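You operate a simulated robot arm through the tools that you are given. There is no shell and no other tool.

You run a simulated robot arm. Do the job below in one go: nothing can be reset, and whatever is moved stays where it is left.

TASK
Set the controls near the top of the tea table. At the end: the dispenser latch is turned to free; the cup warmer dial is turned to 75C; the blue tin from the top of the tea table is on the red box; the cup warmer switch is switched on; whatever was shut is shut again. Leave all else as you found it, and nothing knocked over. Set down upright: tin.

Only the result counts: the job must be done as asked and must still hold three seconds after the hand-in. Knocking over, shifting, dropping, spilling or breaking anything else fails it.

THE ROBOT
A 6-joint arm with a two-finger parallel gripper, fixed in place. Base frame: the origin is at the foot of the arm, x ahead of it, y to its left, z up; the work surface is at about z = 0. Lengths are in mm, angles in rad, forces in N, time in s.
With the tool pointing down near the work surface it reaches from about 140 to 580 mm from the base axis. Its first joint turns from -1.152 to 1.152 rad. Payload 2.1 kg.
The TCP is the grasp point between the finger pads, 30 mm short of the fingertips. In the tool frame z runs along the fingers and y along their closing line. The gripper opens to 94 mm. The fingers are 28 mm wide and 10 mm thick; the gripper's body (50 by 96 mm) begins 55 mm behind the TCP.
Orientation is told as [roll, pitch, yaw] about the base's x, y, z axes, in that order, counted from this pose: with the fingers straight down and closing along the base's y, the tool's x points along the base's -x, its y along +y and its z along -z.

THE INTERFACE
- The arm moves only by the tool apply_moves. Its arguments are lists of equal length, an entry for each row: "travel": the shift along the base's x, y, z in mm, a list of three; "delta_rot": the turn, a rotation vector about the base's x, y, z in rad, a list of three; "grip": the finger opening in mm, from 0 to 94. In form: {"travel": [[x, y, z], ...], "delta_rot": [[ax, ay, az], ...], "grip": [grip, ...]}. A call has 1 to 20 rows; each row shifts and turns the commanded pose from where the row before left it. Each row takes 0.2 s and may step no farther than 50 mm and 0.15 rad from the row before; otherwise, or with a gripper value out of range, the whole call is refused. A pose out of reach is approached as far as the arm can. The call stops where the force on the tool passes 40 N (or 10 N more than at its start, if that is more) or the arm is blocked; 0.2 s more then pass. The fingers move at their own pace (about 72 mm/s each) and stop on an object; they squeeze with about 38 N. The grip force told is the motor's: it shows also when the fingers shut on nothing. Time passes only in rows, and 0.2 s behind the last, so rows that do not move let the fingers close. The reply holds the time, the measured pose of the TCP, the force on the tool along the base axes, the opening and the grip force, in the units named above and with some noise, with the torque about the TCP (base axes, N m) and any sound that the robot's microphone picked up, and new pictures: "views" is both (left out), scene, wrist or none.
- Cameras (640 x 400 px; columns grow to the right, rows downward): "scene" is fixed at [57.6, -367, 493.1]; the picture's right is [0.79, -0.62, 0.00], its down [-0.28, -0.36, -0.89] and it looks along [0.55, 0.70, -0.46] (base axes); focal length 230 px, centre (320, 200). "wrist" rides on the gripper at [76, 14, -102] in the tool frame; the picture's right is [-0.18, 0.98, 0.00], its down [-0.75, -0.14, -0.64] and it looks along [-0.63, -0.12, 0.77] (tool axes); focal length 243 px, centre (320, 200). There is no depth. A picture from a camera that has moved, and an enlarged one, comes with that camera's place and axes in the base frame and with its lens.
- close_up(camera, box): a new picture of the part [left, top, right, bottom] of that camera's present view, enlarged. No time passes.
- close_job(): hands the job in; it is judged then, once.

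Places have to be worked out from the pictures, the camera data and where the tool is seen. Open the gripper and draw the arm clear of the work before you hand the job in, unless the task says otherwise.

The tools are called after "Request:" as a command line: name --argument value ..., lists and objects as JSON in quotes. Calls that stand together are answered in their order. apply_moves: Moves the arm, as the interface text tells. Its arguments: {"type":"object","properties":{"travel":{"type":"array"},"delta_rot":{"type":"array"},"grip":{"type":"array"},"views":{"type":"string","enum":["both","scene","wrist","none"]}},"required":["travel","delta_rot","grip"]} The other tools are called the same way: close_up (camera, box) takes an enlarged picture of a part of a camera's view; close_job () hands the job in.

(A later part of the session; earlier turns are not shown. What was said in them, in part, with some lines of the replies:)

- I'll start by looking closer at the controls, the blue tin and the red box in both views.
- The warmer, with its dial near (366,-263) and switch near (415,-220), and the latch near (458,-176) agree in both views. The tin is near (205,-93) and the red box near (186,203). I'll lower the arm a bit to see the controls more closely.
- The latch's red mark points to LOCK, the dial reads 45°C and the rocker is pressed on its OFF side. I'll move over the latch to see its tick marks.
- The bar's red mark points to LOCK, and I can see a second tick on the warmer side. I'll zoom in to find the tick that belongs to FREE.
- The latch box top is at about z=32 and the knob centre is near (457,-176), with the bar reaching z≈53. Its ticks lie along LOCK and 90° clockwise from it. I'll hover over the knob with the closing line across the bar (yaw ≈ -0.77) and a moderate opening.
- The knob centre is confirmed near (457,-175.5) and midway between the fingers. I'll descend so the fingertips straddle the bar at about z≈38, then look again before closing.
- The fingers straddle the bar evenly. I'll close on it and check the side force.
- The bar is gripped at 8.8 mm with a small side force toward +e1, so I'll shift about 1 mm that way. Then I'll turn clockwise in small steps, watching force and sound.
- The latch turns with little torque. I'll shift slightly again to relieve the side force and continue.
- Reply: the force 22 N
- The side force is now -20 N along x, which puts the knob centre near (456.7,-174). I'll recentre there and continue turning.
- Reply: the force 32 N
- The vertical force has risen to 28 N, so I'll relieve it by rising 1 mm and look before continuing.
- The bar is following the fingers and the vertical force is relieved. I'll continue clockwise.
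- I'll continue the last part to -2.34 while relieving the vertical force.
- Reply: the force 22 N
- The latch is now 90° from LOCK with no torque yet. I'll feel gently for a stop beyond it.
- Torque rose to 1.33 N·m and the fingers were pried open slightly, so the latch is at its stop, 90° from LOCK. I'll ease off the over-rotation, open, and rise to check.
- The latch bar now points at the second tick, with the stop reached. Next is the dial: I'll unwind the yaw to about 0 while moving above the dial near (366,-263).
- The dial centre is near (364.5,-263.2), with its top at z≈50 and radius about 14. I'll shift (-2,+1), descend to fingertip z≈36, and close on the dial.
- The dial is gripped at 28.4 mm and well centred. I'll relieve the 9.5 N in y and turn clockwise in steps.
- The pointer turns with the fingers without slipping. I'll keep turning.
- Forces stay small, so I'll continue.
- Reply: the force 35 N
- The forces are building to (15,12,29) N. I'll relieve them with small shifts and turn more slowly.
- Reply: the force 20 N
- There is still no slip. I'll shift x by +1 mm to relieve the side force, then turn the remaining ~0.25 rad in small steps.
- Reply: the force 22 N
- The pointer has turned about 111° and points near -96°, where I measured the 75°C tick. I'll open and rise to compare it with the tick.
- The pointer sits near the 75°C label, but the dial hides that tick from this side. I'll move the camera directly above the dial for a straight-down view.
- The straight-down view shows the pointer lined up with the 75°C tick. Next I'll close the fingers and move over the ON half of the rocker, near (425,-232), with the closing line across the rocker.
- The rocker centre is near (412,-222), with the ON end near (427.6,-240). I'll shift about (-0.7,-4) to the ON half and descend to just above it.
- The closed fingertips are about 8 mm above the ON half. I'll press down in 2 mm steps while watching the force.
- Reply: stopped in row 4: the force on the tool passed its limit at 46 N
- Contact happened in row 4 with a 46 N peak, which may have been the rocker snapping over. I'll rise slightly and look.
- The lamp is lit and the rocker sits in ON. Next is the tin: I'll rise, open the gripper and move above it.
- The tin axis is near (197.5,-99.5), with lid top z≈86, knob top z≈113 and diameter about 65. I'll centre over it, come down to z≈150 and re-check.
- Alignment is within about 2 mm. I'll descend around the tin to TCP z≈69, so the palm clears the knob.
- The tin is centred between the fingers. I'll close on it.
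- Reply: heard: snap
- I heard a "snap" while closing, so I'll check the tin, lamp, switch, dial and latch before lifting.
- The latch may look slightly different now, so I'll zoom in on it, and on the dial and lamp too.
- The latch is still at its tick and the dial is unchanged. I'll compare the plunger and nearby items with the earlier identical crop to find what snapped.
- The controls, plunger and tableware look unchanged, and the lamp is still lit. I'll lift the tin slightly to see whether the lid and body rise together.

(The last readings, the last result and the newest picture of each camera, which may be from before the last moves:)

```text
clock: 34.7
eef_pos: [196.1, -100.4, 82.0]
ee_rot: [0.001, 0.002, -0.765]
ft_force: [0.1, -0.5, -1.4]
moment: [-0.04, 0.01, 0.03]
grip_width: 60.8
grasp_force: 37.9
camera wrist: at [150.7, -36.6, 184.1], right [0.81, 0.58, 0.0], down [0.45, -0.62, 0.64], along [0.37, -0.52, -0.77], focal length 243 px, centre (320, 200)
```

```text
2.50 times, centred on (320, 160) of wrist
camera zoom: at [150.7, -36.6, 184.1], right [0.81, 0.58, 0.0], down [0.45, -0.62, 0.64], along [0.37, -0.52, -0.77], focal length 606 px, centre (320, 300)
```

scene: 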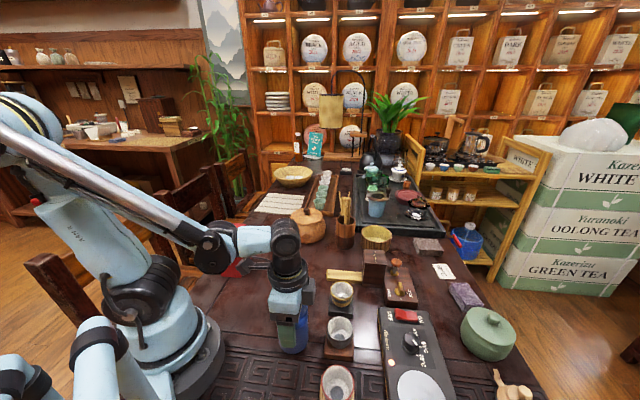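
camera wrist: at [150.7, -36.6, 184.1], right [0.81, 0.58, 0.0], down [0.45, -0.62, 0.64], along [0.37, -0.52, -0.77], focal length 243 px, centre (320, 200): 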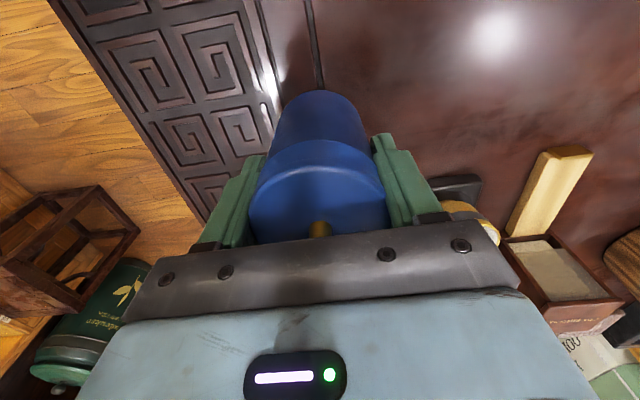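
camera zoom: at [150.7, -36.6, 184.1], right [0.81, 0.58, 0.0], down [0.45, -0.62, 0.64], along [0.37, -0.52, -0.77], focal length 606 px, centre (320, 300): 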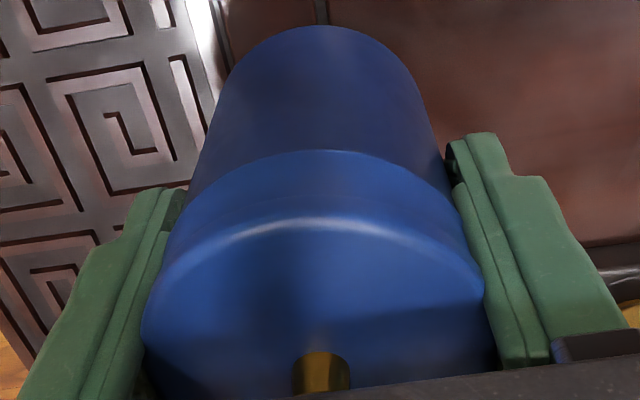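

The tin lifts as one piece and hangs upright, weighing about 1.4 N. I'll raise it well clear and swing halfway toward the red box, turning the yaw so the wrist camera faces the box.

Request:
apply_moves --travel '[[0, 0, 35], [0, 0, 40], [0, 0, 40], [0, 0, 32], [10, 20, 0], [10, 20, 0], [10, 20, 0], [8, 20, 0], [5, 20, 0]]' --delta_rot '[[0, 0, 0], [0, 0, 0], [0, 0, 0], [0, 0, 0], [0, 0, 0.1], [0, 0, 0.12], [0, 0, 0.12], [0, 0, 0.12], [0, 0, 0.12]]' --grip '[50, 50, 50, 50, 50, 50, 50, 50, 50]' --views "both"

Request:
close_up --camera "scene" --box '[200, 200, 300, 290]'

```text
clock: 36.7
eef_pos: [240.6, 0.2, 230.6]
ee_rot: [0.001, 0.003, -0.183]
ft_force: [0.1, 0.4, -1.3]
moment: [0.01, 0.01, -0.03]
grip_width: 61.1
grasp_force: 38.2
camera wrist: at [168.0, 28.4, 333.1], right [0.36, 0.93, 0.0], down [0.72, -0.28, 0.64], along [0.6, -0.23, -0.77], focal length 243 px, centre (320, 200)
```

scene: 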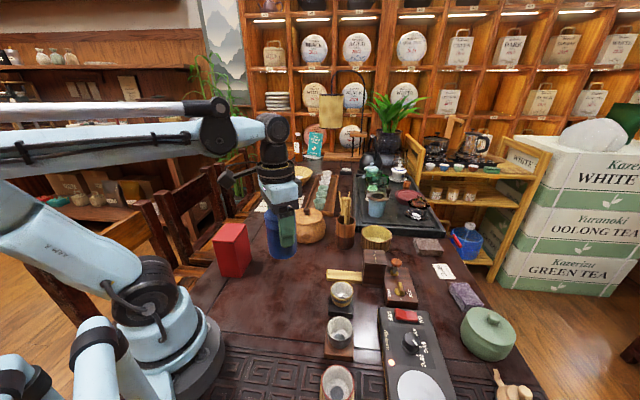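
wrist: 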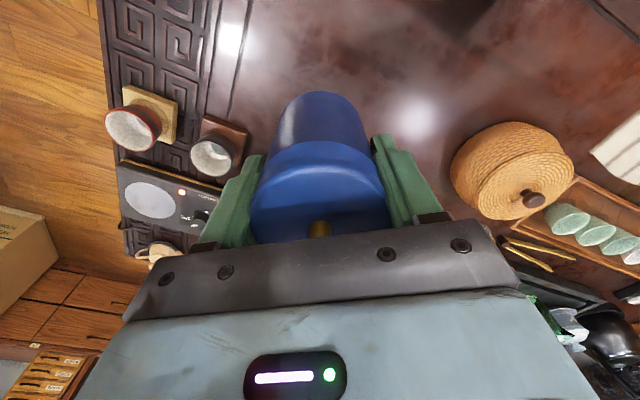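

```text
4.44 times, centred on (250, 245) of scene
camera zoom: at [57.6, -367.0, 493.1], right [0.79, -0.62, 0.0], down [-0.28, -0.36, -0.89], along [0.55, 0.7, -0.46], focal length 1020 px, centre (631, 0)
```

zoom: 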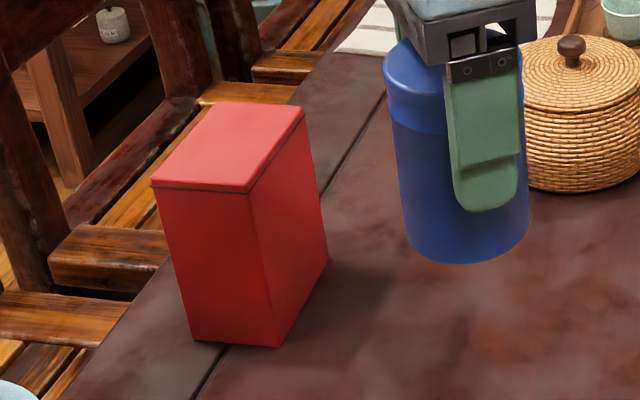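

The red box top is at z≈124, centred near (184,196) and about 59×80 mm. I'll move part way toward it with the yaw set so the wrist camera can see the box.

Request:
apply_moves --travel '[[-2.5, 27, 2.5], [-2.5, 27, 2.5], [-2.5, 28, 2.5], [-2.5, 28, 2.5]]' --delta_rot '[[0, 0, 0.146], [0, 0, 0.146], [0, 0, 0.146], [0, 0, 0.146]]' --grip '[50, 50, 50, 50]' --views "both"

Request:
close_up --camera "wrist" --box '[360, 20, 520, 140]'

```text
clock: 37.7
eef_pos: [230.1, 111.4, 240.9]
ee_rot: [0.001, 0.003, 0.402]
ft_force: [0.0, 0.2, -1.3]
moment: [0.01, 0.02, 0.04]
grip_width: 60.9
grasp_force: 38.1
camera wrist: at [153.7, 95.1, 343.0], right [-0.21, 0.98, 0.0], down [0.75, 0.17, 0.64], along [0.63, 0.14, -0.77], focal length 243 px, centre (320, 200)
```

scene: 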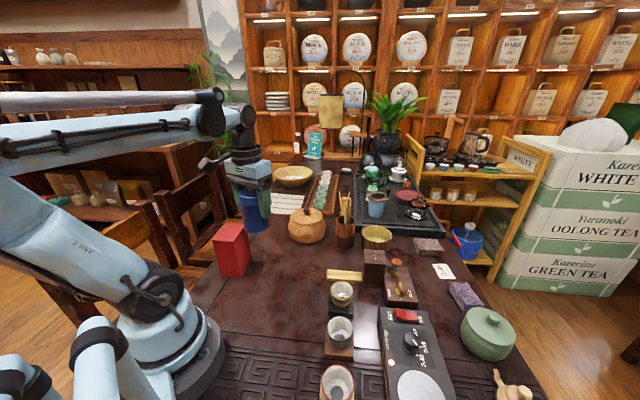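
wrist: 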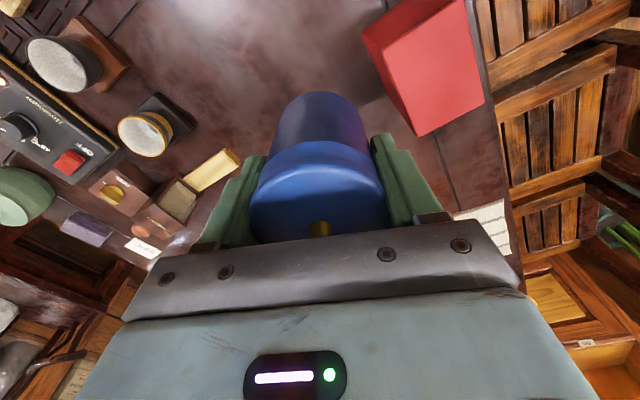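

```text
3.33 times, centred on (440, 80) of wrist
camera zoom: at [153.7, 95.1, 343.0], right [-0.21, 0.98, 0.0], down [0.75, 0.17, 0.64], along [0.63, 0.14, -0.77], focal length 809 px, centre (-80, 600)
```

zoom: 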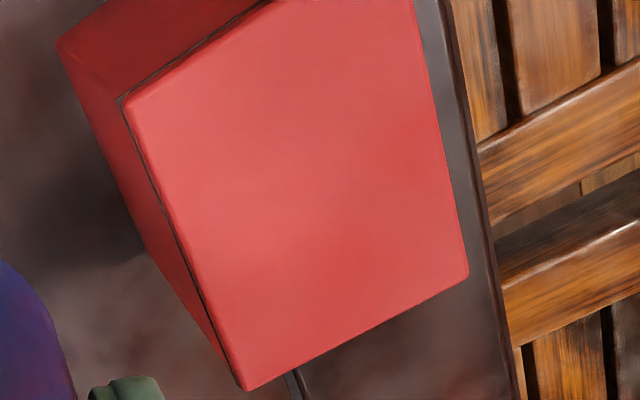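

Both cameras agree on the box top at z≈120.7, centre (185.3,201) and about 88×61 mm. I'll move over the centre and come down to leave the tin about 12 mm above it.

Request:
apply_moves --travel '[[-14.8, 29.8, 0], [-14.8, 29.8, 0], [-14.7, 29.8, 0], [0, 0, -20], [0, 0, -20]]' --delta_rot '[[0, 0, 0], [0, 0, 0], [0, 0, 0], [0, 0, 0], [0, 0, 0]]' --grip '[50, 50, 50, 50, 50]' --views "both"

Request:
close_up --camera "scene" --box '[190, 170, 290, 290]'

Request:
close_up --camera "wrist" --box '[220, 60, 420, 220]'

```text
clock: 38.9
eef_pos: [185.6, 199.0, 197.9]
ee_rot: [0.0, 0.002, 0.398]
ft_force: [-0.6, 0.1, -1.1]
moment: [0.01, -0.01, 0.02]
grip_width: 61.1
grasp_force: 38.2
camera wrist: at [110.1, 183.6, 301.2], right [-0.21, 0.98, 0.0], down [0.75, 0.16, 0.64], along [0.63, 0.14, -0.77], focal length 243 px, centre (320, 200)
```

scene: 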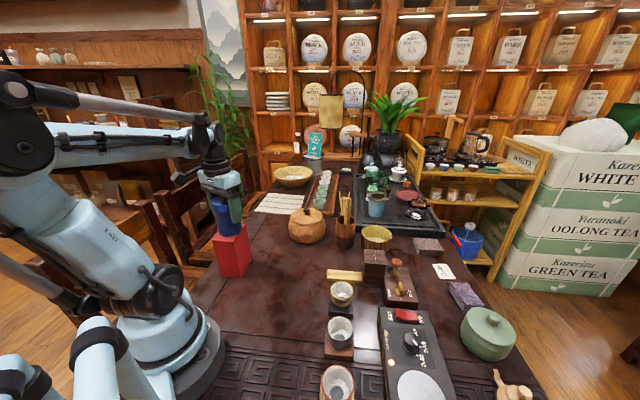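
wrist: 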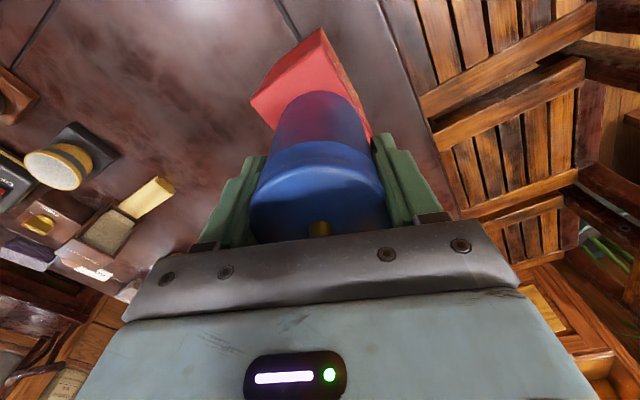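

```text
3.33 times, centred on (240, 230) of scene
camera zoom: at [57.6, -367.0, 493.1], right [0.79, -0.62, 0.0], down [-0.28, -0.36, -0.89], along [0.55, 0.7, -0.46], focal length 765 px, centre (587, 100)
```

zoom: 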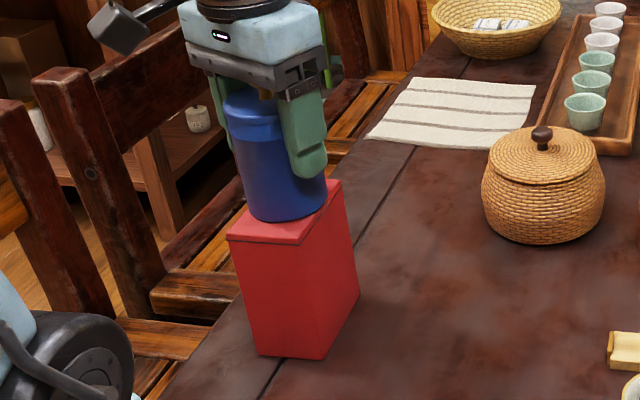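

```text
2.50 times, centred on (320, 140) of wrist
camera zoom: at [110.1, 183.6, 301.2], right [-0.21, 0.98, 0.0], down [0.75, 0.16, 0.64], along [0.63, 0.14, -0.77], focal length 606 px, centre (320, 350)
```

zoom: 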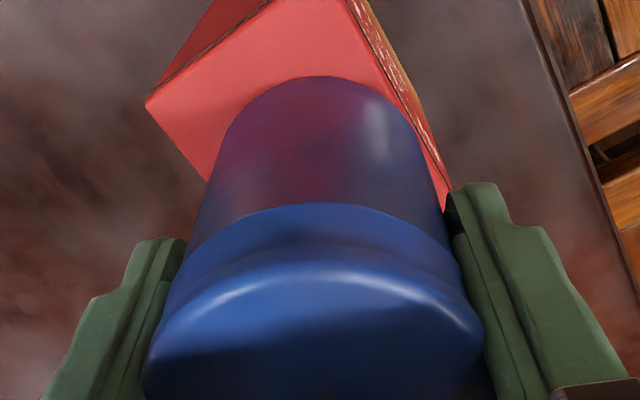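

The tin is centred over the box with about 10 mm of gap. I'll lower it gently and watch the vertical force.

Request:
apply_moves --travel '[[0, 0, -4], [0, 0, -2], [0, 0, -1.5], [0, 0, 0]]' --delta_rot '[[0, 0, 0], [0, 0, 0], [0, 0, 0], [0, 0, 0]]' --grip '[50, 50, 50, 50]' --views "none"

```text
clock: 39.7
eef_pos: [186.0, 200.4, 193.0]
ee_rot: [-0.002, 0.001, 0.397]
ft_force: [-0.4, -1.4, 10.2]
moment: [-0.07, 0.22, 0.01]
grip_width: 60.6
grasp_force: 38.4
stopped in row 3: the force on the tool passed its limit at 42 N (the readings are from after the stop); the commanded pose is now the measured one
```

Contact came at TCP z≈193, so the tin is resting on the box with about 10 N. I'll check the picture before letting go.

Request:
apply_moves --travel '[[0, 0, 0.5]]' --delta_rot '[[0, 0, 0]]' --grip '[50]' --views "both"

Request:
close_up --camera "scene" --box '[200, 180, 270, 290]'

Request:
close_up --camera "wrist" --box '[220, 0, 420, 220]'

```text
clock: 40.1
eef_pos: [186.3, 200.6, 193.4]
ee_rot: [-0.001, 0.0, 0.398]
ft_force: [1.8, 0.9, 2.9]
moment: [0.0, 0.05, -0.01]
grip_width: 61.1
grasp_force: 37.6
camera wrist: at [109.8, 183.4, 295.6], right [-0.21, 0.98, 0.0], down [0.75, 0.16, 0.64], along [0.63, 0.14, -0.77], focal length 243 px, centre (320, 200)
```

scene: 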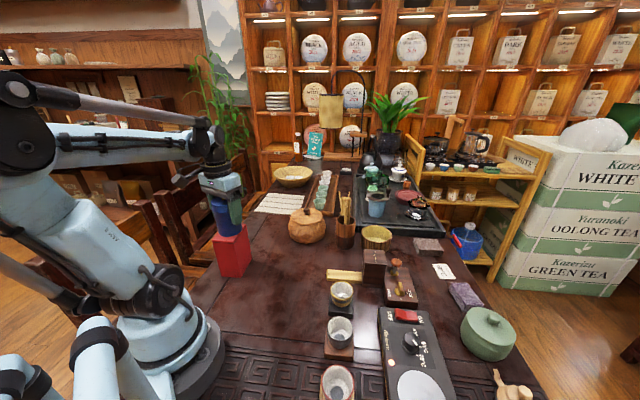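
wrist: 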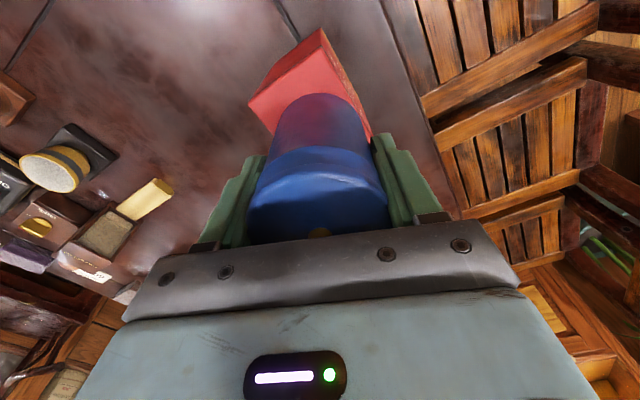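

```text
3.64 times, centred on (235, 235) of scene
camera zoom: at [57.6, -367.0, 493.1], right [0.79, -0.62, 0.0], down [-0.28, -0.36, -0.89], along [0.55, 0.7, -0.46], focal length 835 px, centre (629, 73)
```

zoom: 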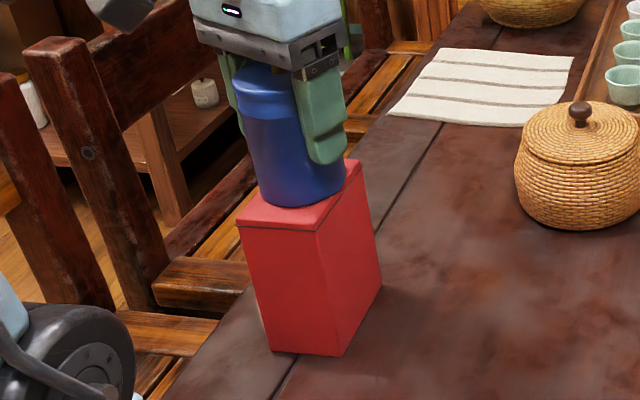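

```text
1.82 times, centred on (320, 110) of wrist
camera zoom: at [109.8, 183.4, 295.6], right [-0.21, 0.98, 0.0], down [0.75, 0.16, 0.64], along [0.63, 0.14, -0.77], focal length 441 px, centre (320, 364)
```

zoom: 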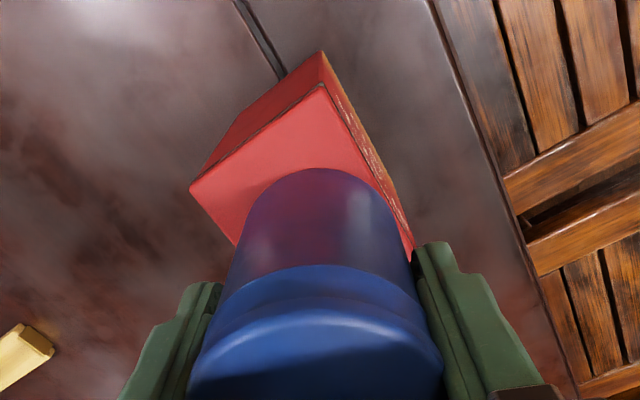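

The tin is resting upright and centred on the box, and the box hasn't shifted. I'll open the fingers slowly, then rise straight up.

Request:
apply_moves --travel '[[0, 0, 0], [0, 0, 0], [0, 0, 0], [0, 0, 0], [0, 0, 0]]' --delta_rot '[[0, 0, 0], [0, 0, 0], [0, 0, 0], [0, 0, 0], [0, 0, 0]]' --grip '[60, 64, 72, 84, 94]' --views "both"

Request:
close_up --camera "scene" --box '[200, 180, 270, 290]'

```text
clock: 41.3
eef_pos: [185.9, 200.8, 193.3]
ee_rot: [0.0, 0.0, 0.397]
ft_force: [0.6, 1.1, 4.9]
moment: [-0.02, 0.0, 0.0]
grip_width: 94.3
grasp_force: 0.0
camera wrist: at [109.8, 183.3, 295.8], right [-0.21, 0.98, 0.0], down [0.75, 0.16, 0.64], along [0.63, 0.14, -0.77], focal length 243 px, centre (320, 200)
```

scene: 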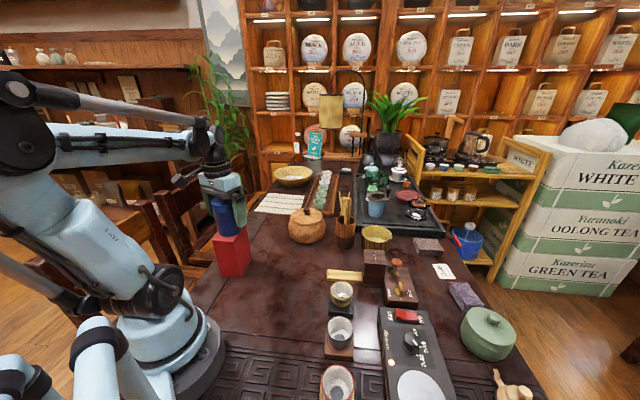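
wrist: 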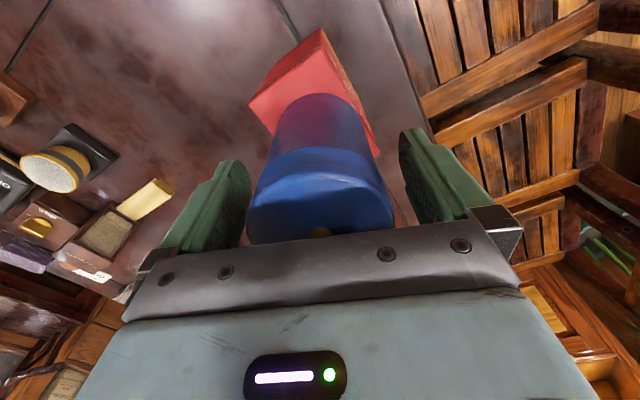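

```text
3.64 times, centred on (235, 235) of scene
camera zoom: at [57.6, -367.0, 493.1], right [0.79, -0.62, 0.0], down [-0.28, -0.36, -0.89], along [0.55, 0.7, -0.46], focal length 835 px, centre (629, 73)
```

zoom: 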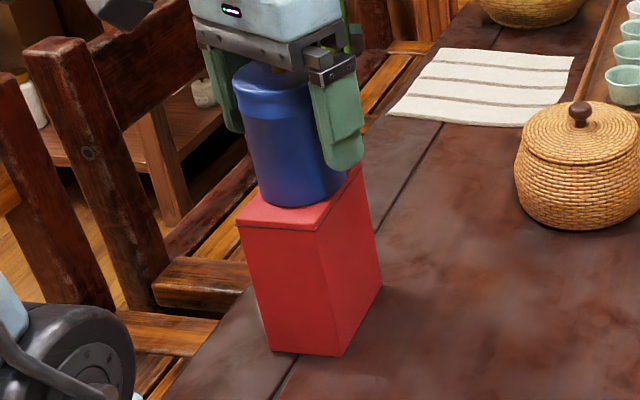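

The fingers are clear of the tin, but there is a slight upward force, probably the palm just touching the knob. I'll rise straight up.

Request:
apply_moves --travel '[[0, 0, 2], [0, 0, 8], [0, 0, 25], [0, 0, 35], [0, 0, 40]]' --delta_rot '[[0, 0, 0], [0, 0, 0], [0, 0, 0], [0, 0, 0], [0, 0, 0]]' --grip '[94, 94, 94, 94, 94]' --views "both"

Request:
close_up --camera "scene" --box '[200, 180, 270, 290]'

Request:
close_up --camera "wrist" --box '[220, 0, 420, 220]'

```text
clock: 42.5
eef_pos: [185.2, 199.2, 302.8]
ee_rot: [-0.002, 0.001, 0.398]
ft_force: [0.3, 0.3, 0.7]
moment: [0.01, 0.01, -0.01]
grip_width: 94.1
grasp_force: 0.0
heard: snap
camera wrist: at [108.4, 182.3, 406.2], right [-0.21, 0.98, 0.0], down [0.75, 0.16, 0.64], along [0.63, 0.14, -0.77], focal length 243 px, centre (320, 200)
```

scene: 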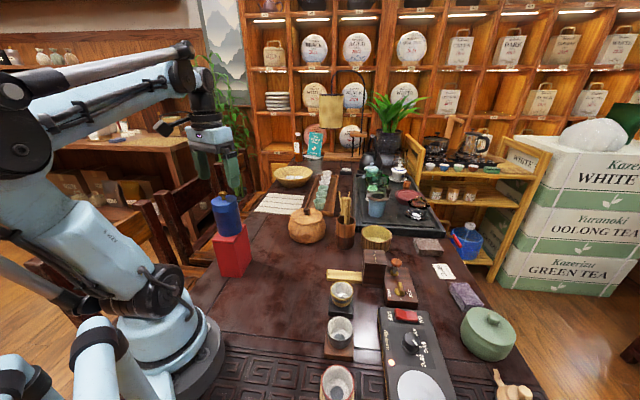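
wrist: 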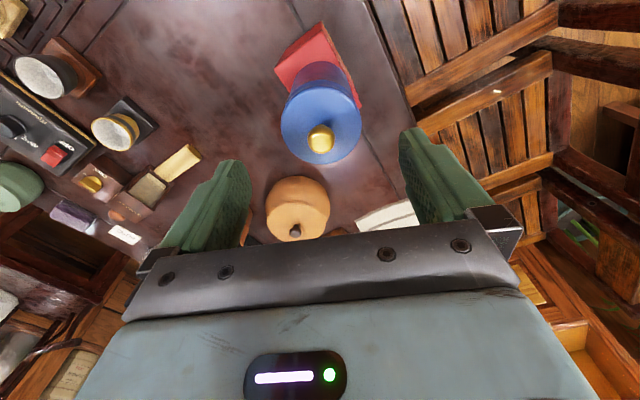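

```text
3.64 times, centred on (235, 235) of scene
camera zoom: at [57.6, -367.0, 493.1], right [0.79, -0.62, 0.0], down [-0.28, -0.36, -0.89], along [0.55, 0.7, -0.46], focal length 835 px, centre (629, 73)
```

zoom: 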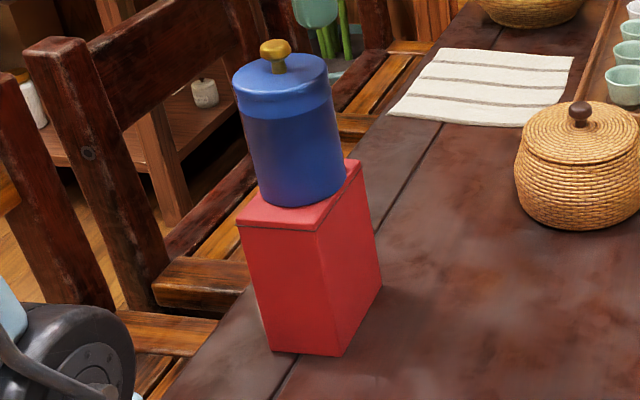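

```text
1.82 times, centred on (320, 110) of wrist
camera zoom: at [108.4, 182.3, 406.2], right [-0.21, 0.98, 0.0], down [0.75, 0.16, 0.64], along [0.63, 0.14, -0.77], focal length 441 px, centre (320, 364)
```

zoom: 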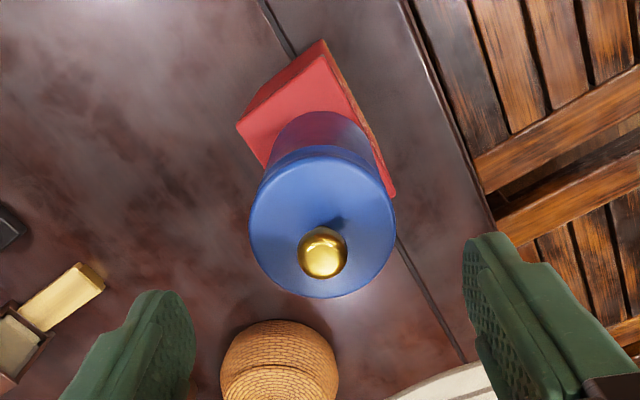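

The tin stands upright on the box. A second "snap" was heard, so I'll re-check every control.

Request:
close_up --camera "scene" --box '[385, 275, 425, 305]'

Request:
close_up --camera "scene" --box '[375, 300, 445, 370]'

Request:
close_up --camera "scene" --box '[390, 320, 425, 350]'

Request:
close_up --camera "scene" --box '[200, 180, 260, 240]'

Request:
close_up --camera "wrist" --box '[0, 30, 200, 260]'

```text
13.33 times, centred on (405, 290) of scene
camera zoom: at [57.6, -367.0, 493.1], right [0.79, -0.62, 0.0], down [-0.28, -0.36, -0.89], along [0.55, 0.7, -0.46], focal length 3061 px, centre (-813, -1000)
```

zoom: 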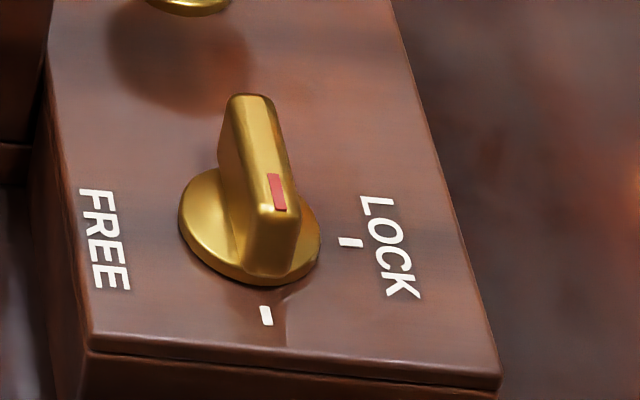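

```text
5.71 times, centred on (410, 335) of scene
camera zoom: at [57.6, -367.0, 493.1], right [0.79, -0.62, 0.0], down [-0.28, -0.36, -0.89], along [0.55, 0.7, -0.46], focal length 1312 px, centre (-194, -571)
```

zoom: 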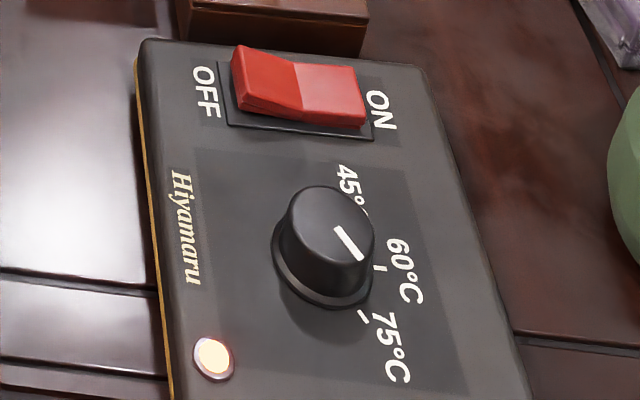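

```text
13.33 times, centred on (408, 335) of scene
camera zoom: at [57.6, -367.0, 493.1], right [0.79, -0.62, 0.0], down [-0.28, -0.36, -0.89], along [0.55, 0.7, -0.46], focal length 3061 px, centre (-847, -1600)
```

zoom: 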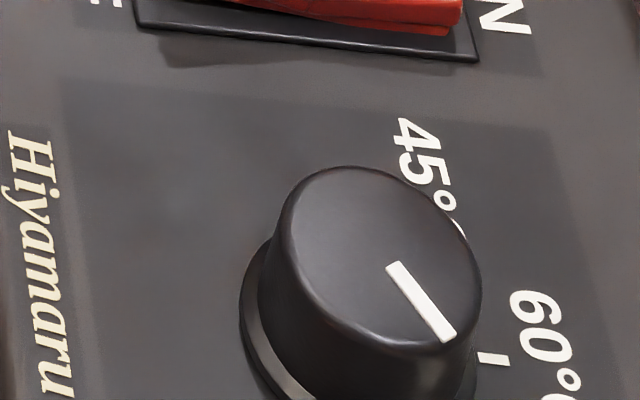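

```text
6.67 times, centred on (230, 210) of scene
camera zoom: at [57.6, -367.0, 493.1], right [0.79, -0.62, 0.0], down [-0.28, -0.36, -0.89], along [0.55, 0.7, -0.46], focal length 1530 px, centre (920, 133)
```

zoom: 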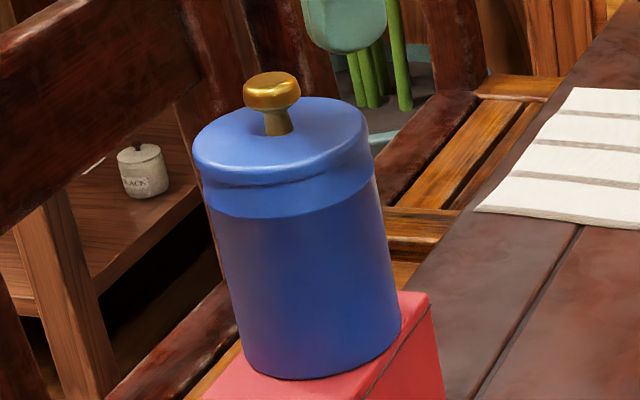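

```text
1.74 times, centred on (100, 145) of wrist
camera zoom: at [108.4, 182.3, 406.2], right [-0.21, 0.98, 0.0], down [0.75, 0.16, 0.64], along [0.63, 0.14, -0.77], focal length 422 px, centre (703, 296)
```

zoom: 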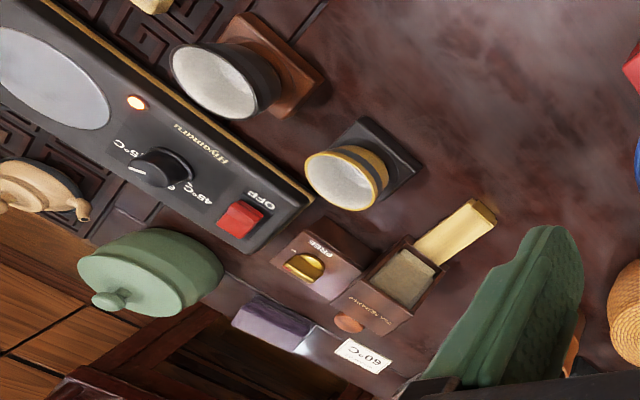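

The lid of the tin looks uneven now, with a dark crease around its rim. I'll zoom in closely.

Request:
close_up --camera "scene" --box '[212, 186, 242, 216]'

Request:
close_up --camera "wrist" --box '[265, 50, 375, 170]'

```text
13.33 times, centred on (227, 201) of scene
camera zoom: at [57.6, -367.0, 493.1], right [0.79, -0.62, 0.0], down [-0.28, -0.36, -0.89], along [0.55, 0.7, -0.46], focal length 3061 px, centre (1560, 187)
```

zoom: 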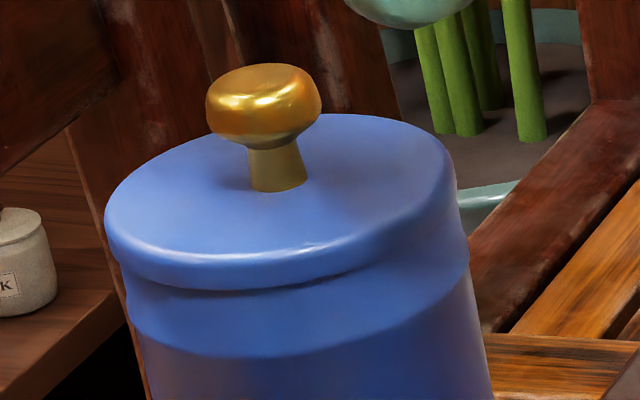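

```text
3.33 times, centred on (320, 110) of wrist
camera zoom: at [108.4, 182.3, 406.2], right [-0.21, 0.98, 0.0], down [0.75, 0.16, 0.64], along [0.63, 0.14, -0.77], focal length 809 px, centre (320, 500)
```

zoom: 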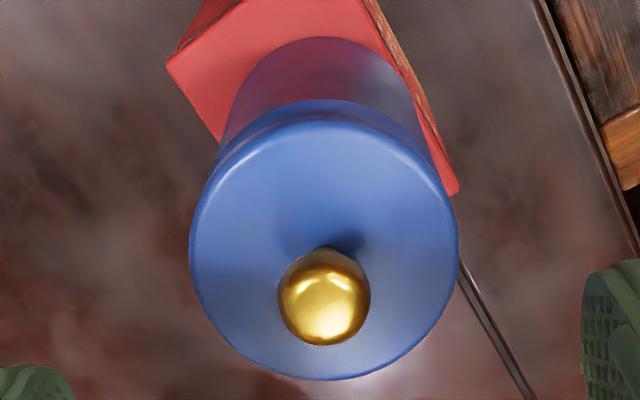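

I'll zoom in further on the rim of the lid to judge whether it is ajar.

Request:
close_up --camera "scene" --box '[215, 196, 239, 212]'

Request:
close_up --camera "wrist" --box '[275, 55, 365, 115]'

```text
16.00 times, centred on (227, 204) of scene
camera zoom: at [57.6, -367.0, 493.1], right [0.79, -0.62, 0.0], down [-0.28, -0.36, -0.89], along [0.55, 0.7, -0.46], focal length 3673 px, centre (1808, 136)
```

zoom: 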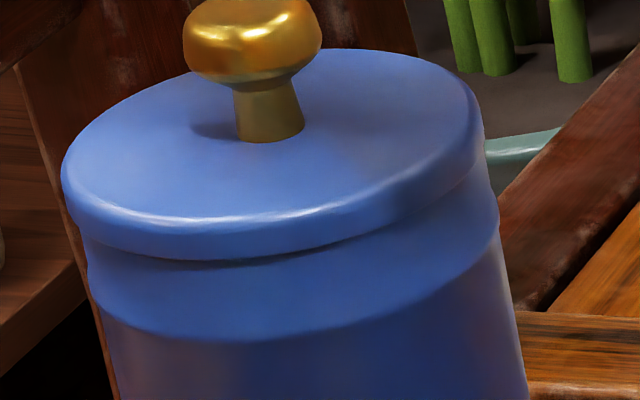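

```text
6.67 times, centred on (320, 85) of wrist
camera zoom: at [108.4, 182.3, 406.2], right [-0.21, 0.98, 0.0], down [0.75, 0.16, 0.64], along [0.63, 0.14, -0.77], focal length 1618 px, centre (320, 967)
```

zoom: 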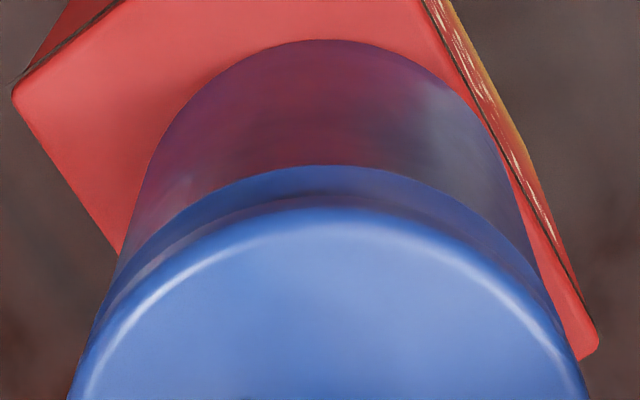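

To judge whether the lid sits proud, I need the exact box-top and tin-bottom heights, so I'll zoom on that junction.

Request:
close_up --camera "scene" --box '[208, 214, 256, 250]'

Request:
close_up --camera "wrist" --box '[265, 15, 370, 110]'

```text
11.11 times, centred on (232, 232) of scene
camera zoom: at [57.6, -367.0, 493.1], right [0.79, -0.62, 0.0], down [-0.28, -0.36, -0.89], along [0.55, 0.7, -0.46], focal length 2550 px, centre (1298, -156)
```

zoom: 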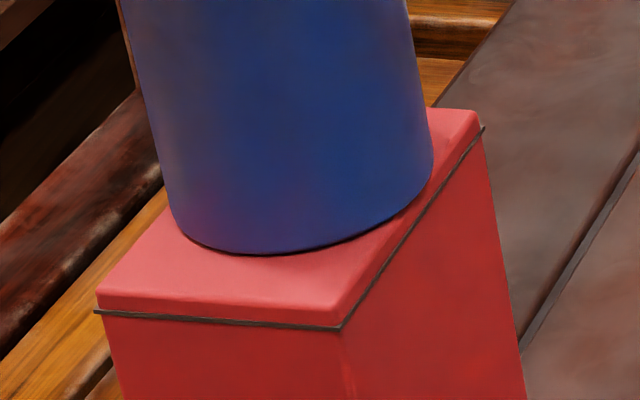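

```text
4.21 times, centred on (318, 62) of wrist
camera zoom: at [108.4, 182.3, 406.2], right [-0.21, 0.98, 0.0], down [0.75, 0.16, 0.64], along [0.63, 0.14, -0.77], focal length 1022 px, centre (330, 779)
```

zoom: 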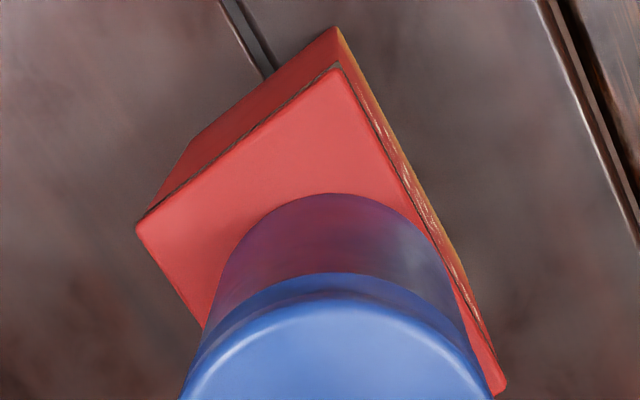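

The box top is the raised lid face at about 125 mm, which matches the contact height. The knob height suggests the lid is close to its original position, so I'll wait a few seconds without touching anything to learn whether the snap is ambient.

Request:
apply_moves --travel '[[0, 0, 10], [0, 0, 0], [0, 0, 0], [0, 0, 0], [0, 0, 0], [0, 0, 0], [0, 0, 0], [0, 0, 0], [0, 0, 0], [0, 0, 0], [0, 0, 0], [0, 0, 0], [0, 0, 0], [0, 0, 0], [0, 0, 0], [0, 0, 0], [0, 0, 0], [0, 0, 0], [0, 0, 0], [0, 0, 0]]' --delta_rot '[[0, 0, 0], [0, 0, 0], [0, 0, 0], [0, 0, 0], [0, 0, 0], [0, 0, 0], [0, 0, 0], [0, 0, 0], [0, 0, 0], [0, 0, 0], [0, 0, 0], [0, 0, 0], [0, 0, 0], [0, 0, 0], [0, 0, 0], [0, 0, 0], [0, 0, 0], [0, 0, 0], [0, 0, 0], [0, 0, 0]]' --grip '[94, 94, 94, 94, 94, 94, 94, 94, 94, 94, 94, 94, 94, 94, 94, 94, 94, 94, 94, 94]' --views "none"

Request:
apply_moves --travel '[[0, 0, 0], [0, 0, 0], [0, 0, 0], [0, 0, 0], [0, 0, 0], [0, 0, 0], [0, 0, 0], [0, 0, 0], [0, 0, 0], [0, 0, 0], [0, 0, 0], [0, 0, 0], [0, 0, 0], [0, 0, 0], [0, 0, 0], [0, 0, 0], [0, 0, 0], [0, 0, 0], [0, 0, 0], [0, 0, 0]]' --delta_rot '[[0, 0, 0], [0, 0, 0], [0, 0, 0], [0, 0, 0], [0, 0, 0], [0, 0, 0], [0, 0, 0], [0, 0, 0], [0, 0, 0], [0, 0, 0], [0, 0, 0], [0, 0, 0], [0, 0, 0], [0, 0, 0], [0, 0, 0], [0, 0, 0], [0, 0, 0], [0, 0, 0], [0, 0, 0], [0, 0, 0]]' --grip '[94, 94, 94, 94, 94, 94, 94, 94, 94, 94, 94, 94, 94, 94, 94, 94, 94, 94, 94, 94]' --views "none"

Request:
apply_moves --travel '[[0, 0, 0], [0, 0, 0], [0, 0, 0], [0, 0, 0], [0, 0, 0], [0, 0, 0], [0, 0, 0], [0, 0, 0], [0, 0, 0], [0, 0, 0], [0, 0, 0], [0, 0, 0], [0, 0, 0], [0, 0, 0], [0, 0, 0], [0, 0, 0], [0, 0, 0], [0, 0, 0], [0, 0, 0], [0, 0, 0]]' --delta_rot '[[0, 0, 0], [0, 0, 0], [0, 0, 0], [0, 0, 0], [0, 0, 0], [0, 0, 0], [0, 0, 0], [0, 0, 0], [0, 0, 0], [0, 0, 0], [0, 0, 0], [0, 0, 0], [0, 0, 0], [0, 0, 0], [0, 0, 0], [0, 0, 0], [0, 0, 0], [0, 0, 0], [0, 0, 0], [0, 0, 0]]' --grip '[94, 94, 94, 94, 94, 94, 94, 94, 94, 94, 94, 94, 94, 94, 94, 94, 94, 94, 94, 94]' --views "both"

```text
clock: 46.7
eef_pos: [185.1, 199.2, 314.4]
ee_rot: [0.001, 0.001, 0.397]
ft_force: [-0.5, 0.5, 0.0]
moment: [0.0, 0.02, 0.02]
grip_width: 94.1
grasp_force: 0.0
```

```text
clock: 50.9
eef_pos: [185.7, 200.2, 313.5]
ee_rot: [0.001, -0.001, 0.398]
ft_force: [0.2, -0.1, -0.1]
moment: [-0.02, -0.02, -0.04]
grip_width: 94.3
grasp_force: 0.0
```

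```text
clock: 55.1
eef_pos: [184.3, 199.2, 313.5]
ee_rot: [-0.001, -0.001, 0.397]
ft_force: [-0.5, 0.8, -0.2]
moment: [-0.02, -0.03, -0.01]
grip_width: 94.1
grasp_force: 0.0
camera wrist: at [108.5, 183.0, 416.0], right [-0.21, 0.98, 0.0], down [0.75, 0.16, 0.64], along [0.63, 0.14, -0.77], focal length 243 px, centre (320, 200)
```

scene: 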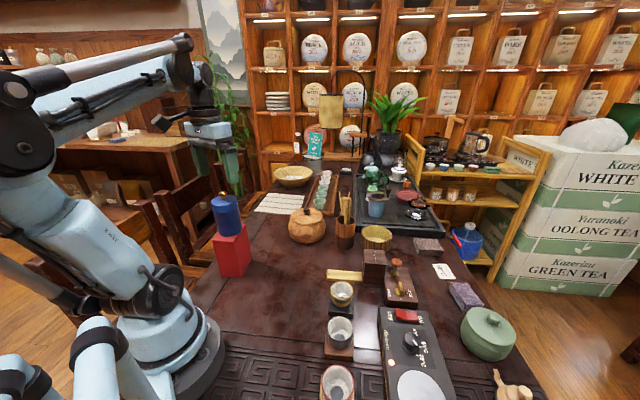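
wrist: 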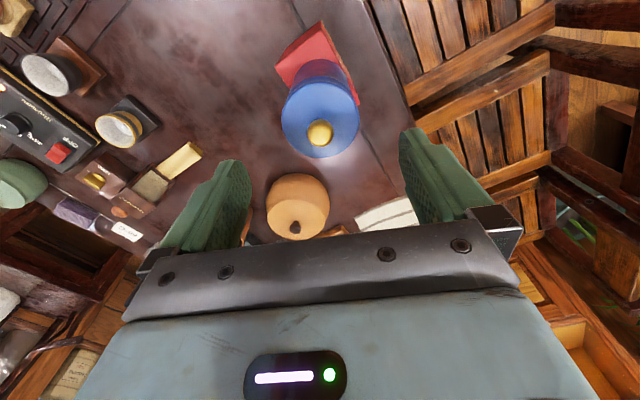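

No snap occurred in 12 s of waiting, so the sound came from handling the tin. The lid now measures about 97.7 mm above the tin's base, against 97.2 before, so it looks shut. To be sure, I'll press the knob gently from above with closed fingers, moving over it first.

Request:
apply_moves --travel '[[1.5, 0.4, 0], [1.3, 0.4, 0], [0, 0, 0], [0, 0, 0], [0, 0, -15], [0, 0, -10]]' --delta_rot '[[0, 0, 0], [0, 0, 0], [0, 0, 0], [0, 0, 0], [0, 0, 0], [0, 0, 0]]' --grip '[60, 30, 5, 0, 0, 0]' --views "both"

Request:
close_up --camera "scene" --box '[200, 160, 260, 220]'

Request:
close_up --camera "wrist" --box '[250, 60, 390, 200]'

```text
clock: 56.5
eef_pos: [189.3, 201.4, 287.8]
ee_rot: [0.002, -0.001, 0.398]
ft_force: [-0.9, 0.9, -0.6]
moment: [0.01, 0.0, 0.03]
grip_width: 0.0
grasp_force: 33.1
camera wrist: at [112.8, 185.0, 390.6], right [-0.21, 0.98, 0.0], down [0.75, 0.16, 0.64], along [0.63, 0.14, -0.77], focal length 243 px, centre (320, 200)
```

scene: 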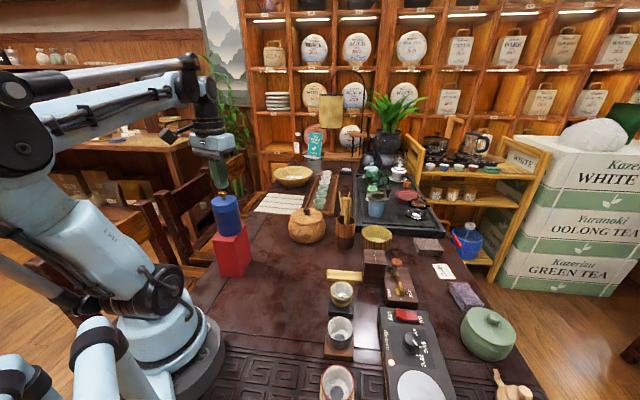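
wrist: 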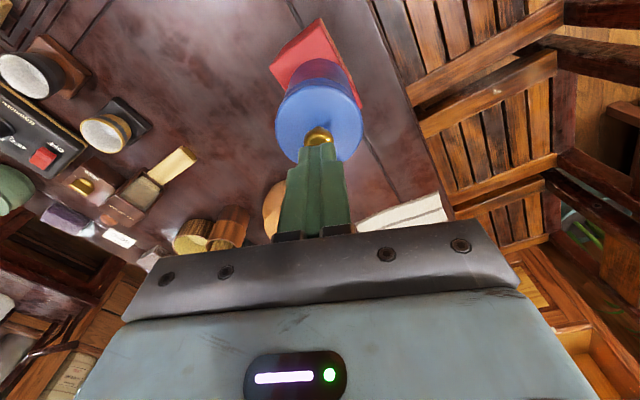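

```text
6.67 times, centred on (230, 190) of scene
camera zoom: at [57.6, -367.0, 493.1], right [0.79, -0.62, 0.0], down [-0.28, -0.36, -0.89], along [0.55, 0.7, -0.46], focal length 1530 px, centre (920, 267)
```

zoom: 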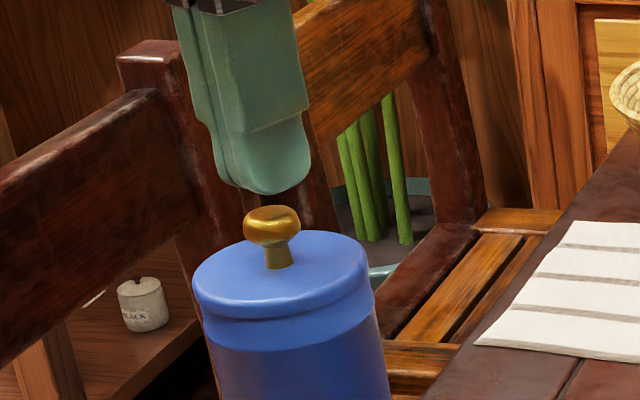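

```text
2.86 times, centred on (320, 130) of wrist
camera zoom: at [112.8, 185.0, 390.6], right [-0.21, 0.98, 0.0], down [0.75, 0.16, 0.64], along [0.63, 0.14, -0.77], focal length 693 px, centre (320, 400)
```

zoom: 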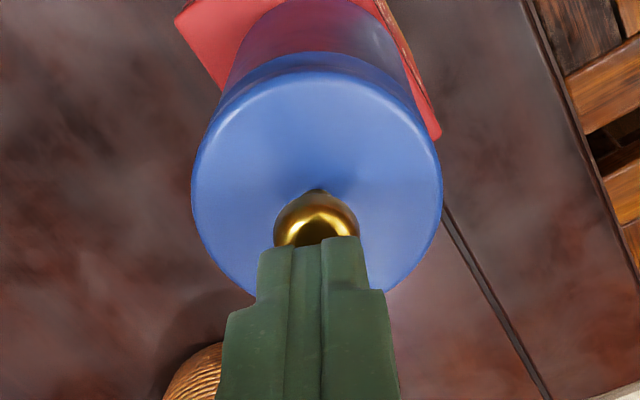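

The fingertips are about 10 mm above the knob. I'll come down slowly to find where contact occurs.

Request:
apply_moves --travel '[[0, 0, -4], [0, 0, -2], [0, 0, -1], [0, 0, -1]]' --delta_rot '[[0, 0, 0], [0, 0, 0], [0, 0, 0], [0, 0, 0]]' --grip '[0, 0, 0, 0]' --views "none"

```text
clock: 57.5
eef_pos: [189.5, 199.8, 281.5]
ee_rot: [0.0, 0.001, 0.398]
ft_force: [-0.4, 0.1, 0.1]
moment: [-0.01, 0.0, 0.01]
grip_width: 0.1
grasp_force: 32.4
```

No contact yet at TCP z≈280.5. I'll continue in 0.5–1 mm steps.

Request:
apply_moves --travel '[[0, 0, -0.7], [0, 0, -0.7], [0, 0, -0.7]]' --delta_rot '[[0, 0, 0], [0, 0, 0], [0, 0, 0]]' --grip '[0, 0, 0]' --views "none"

```text
clock: 58.3
eef_pos: [189.6, 199.7, 278.3]
ee_rot: [0.0, 0.001, 0.397]
ft_force: [-1.0, 0.1, 9.5]
moment: [0.0, 0.06, -0.03]
grip_width: 0.0
grasp_force: 33.1
```

Contact is at TCP z≈278.5, so the knob top is about 123 mm above the tin base, as it was at the start. I'll press slightly more to confirm it doesn't yield.

Request:
apply_moves --travel '[[0, 0, -0.5], [0, 0, -0.5], [0, 0, 0]]' --delta_rot '[[0, 0, 0], [0, 0, 0], [0, 0, 0]]' --grip '[0, 0, 0]' --views "scene"

Request:
close_up --camera "scene" --box '[212, 186, 242, 216]'

```text
clock: 59.1
eef_pos: [188.6, 201.5, 278.5]
ee_rot: [0.0, -0.001, 0.4]
ft_force: [-1.0, 0.5, 32.7]
moment: [-0.05, 0.13, 0.03]
grip_width: 0.1
grasp_force: 33.0
```

scene: 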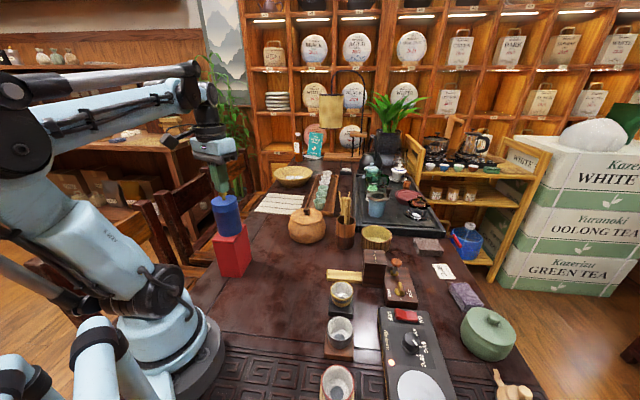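

```text
13.33 times, centred on (227, 201) of scene
camera zoom: at [57.6, -367.1, 493.0], right [0.79, -0.62, 0.0], down [-0.28, -0.36, -0.89], along [0.55, 0.7, -0.46], focal length 3061 px, centre (1560, 187)
```

zoom: 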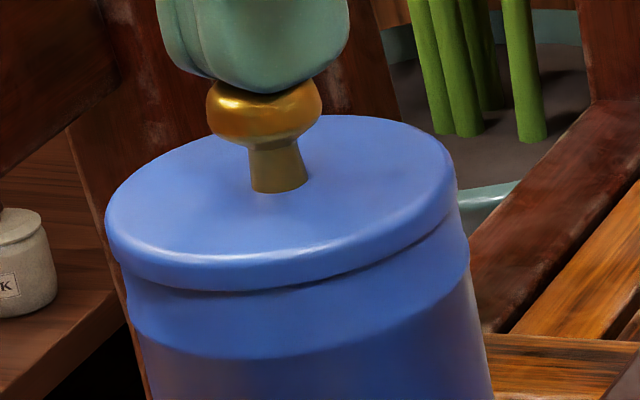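

The knob holds firm at 33 N with no movement and no snap, so the lid is shut. I'll lift off gently, withdraw to a clear place, and open the gripper.

Request:
apply_moves --travel '[[0, 0, 2], [0, 0, 10], [0, 0, 35], [0, 0, 40], [12, -40, 5], [12, -40, 5], [12, -40, 0], [12, -40, 0], [8, -40, 0]]' --delta_rot '[[0, 0, 0], [0, 0, 0], [0, 0, 0], [0, 0, 0], [0, 0, -0.08], [0, 0, -0.08], [0, 0, -0.08], [0, 0, -0.08], [0, 0, -0.08]]' --grip '[0, 0, 0, 0, 20, 40, 60, 80, 94]' --views "both"

Request:
close_up --camera "scene" --box '[200, 180, 270, 290]'

Request:
close_up --camera "scene" --box '[360, 240, 460, 360]'

Request:
close_up --camera "scene" --box '[385, 275, 425, 305]'

Request:
close_up --camera "scene" --box '[375, 300, 445, 370]'

```text
clock: 61.1
eef_pos: [242.9, -0.2, 377.3]
ee_rot: [0.0, 0.0, -0.002]
ft_force: [0.6, 0.1, 0.3]
moment: [0.0, -0.01, 0.0]
grip_width: 94.1
grasp_force: 0.0
camera wrist: at [167.4, 14.9, 479.0], right [0.19, 0.98, 0.0], down [0.75, -0.14, 0.64], along [0.63, -0.12, -0.77], focal length 243 px, centre (320, 200)
```

scene: 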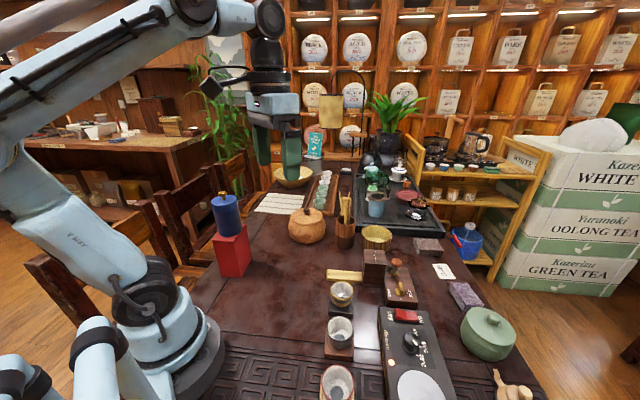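
wrist: 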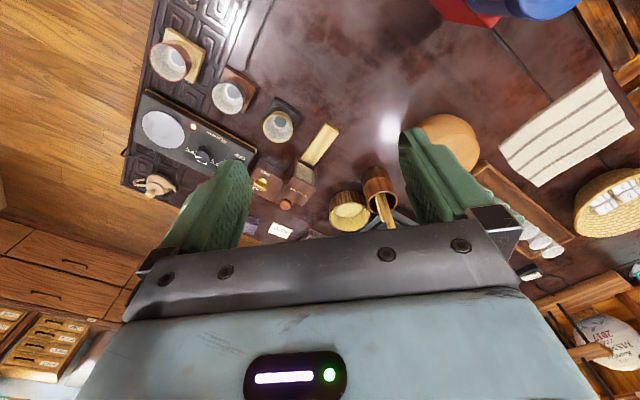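

```text
3.64 times, centred on (235, 235) of scene
camera zoom: at [57.6, -367.0, 493.1], right [0.79, -0.62, 0.0], down [-0.28, -0.36, -0.89], along [0.55, 0.7, -0.46], focal length 835 px, centre (629, 73)
```

zoom: 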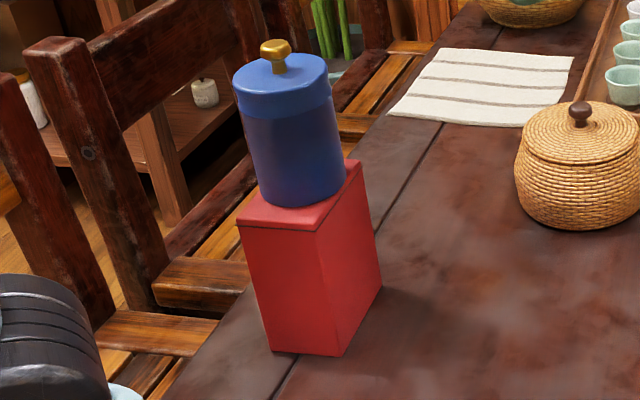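

```text
3.33 times, centred on (410, 300) of scene
camera zoom: at [57.6, -367.0, 493.1], right [0.79, -0.62, 0.0], down [-0.28, -0.36, -0.89], along [0.55, 0.7, -0.46], focal length 765 px, centre (20, -133)
```

zoom: 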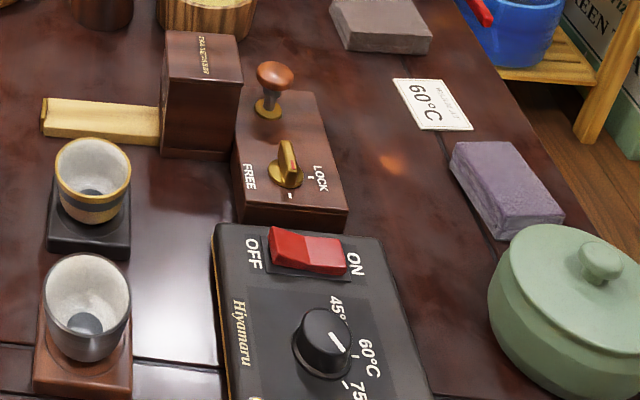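

```text
13.33 times, centred on (405, 290) of scene
camera zoom: at [57.6, -367.0, 493.1], right [0.79, -0.62, 0.0], down [-0.28, -0.36, -0.89], along [0.55, 0.7, -0.46], focal length 3061 px, centre (-813, -1000)
```

zoom: 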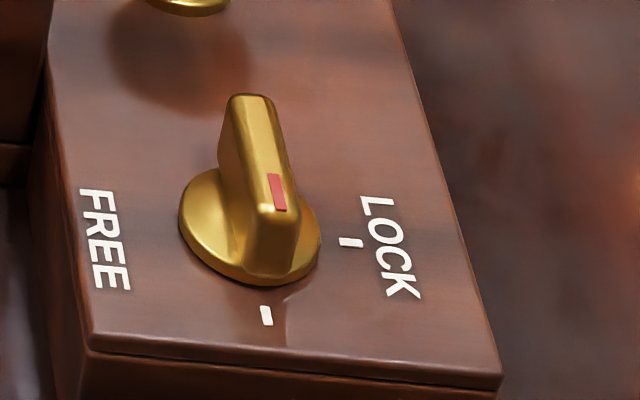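

```text
5.71 times, centred on (410, 335) of scene
camera zoom: at [57.6, -367.0, 493.1], right [0.79, -0.62, 0.0], down [-0.28, -0.36, -0.89], along [0.55, 0.7, -0.46], focal length 1312 px, centre (-194, -571)
```

zoom: 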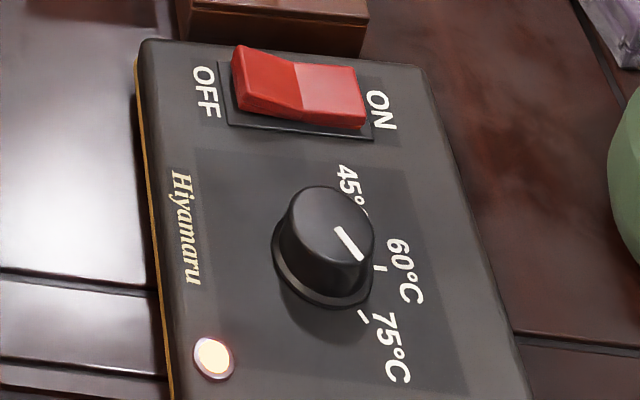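

Everything is in place: the latch is at its FREE stop, the dial is at 75°C, and the switch is on with its lamp lit. The tin stands upright and shut on the red box, and the other items look undisturbed. The arm is clear with the gripper open, so I'm handing in.

Request:
close_job

```text
The job is handed in.
```

I've handed the job in. As of the last pictures, everything you asked for was done:

- **Dispenser latch:** turned 90° from LOCK to the only other tick mark, where it met a firm stop. The FREE label isn't printed right at that tick, so I'm relying on the stop and the tick to call this FREE.
- **Cup warmer dial:** its pointer lines up with the 75°C tick; I checked it from straight above.
- **Cup warmer switch:** on, with its lamp lit.
- **Blue tin:** standing upright, roughly in the middle of the red box.

I heard a "snap" twice while handling the tin, once as I gripped it and once as I moved away after releasing it. I never found the cause. To check the lid, I pressed on its knob with about 33 N. It didn't move, and the knob was at about its original height, so I judged the lid shut.

Nothing else looked moved or knocked over. The arm was clear of the work with the gripper open.
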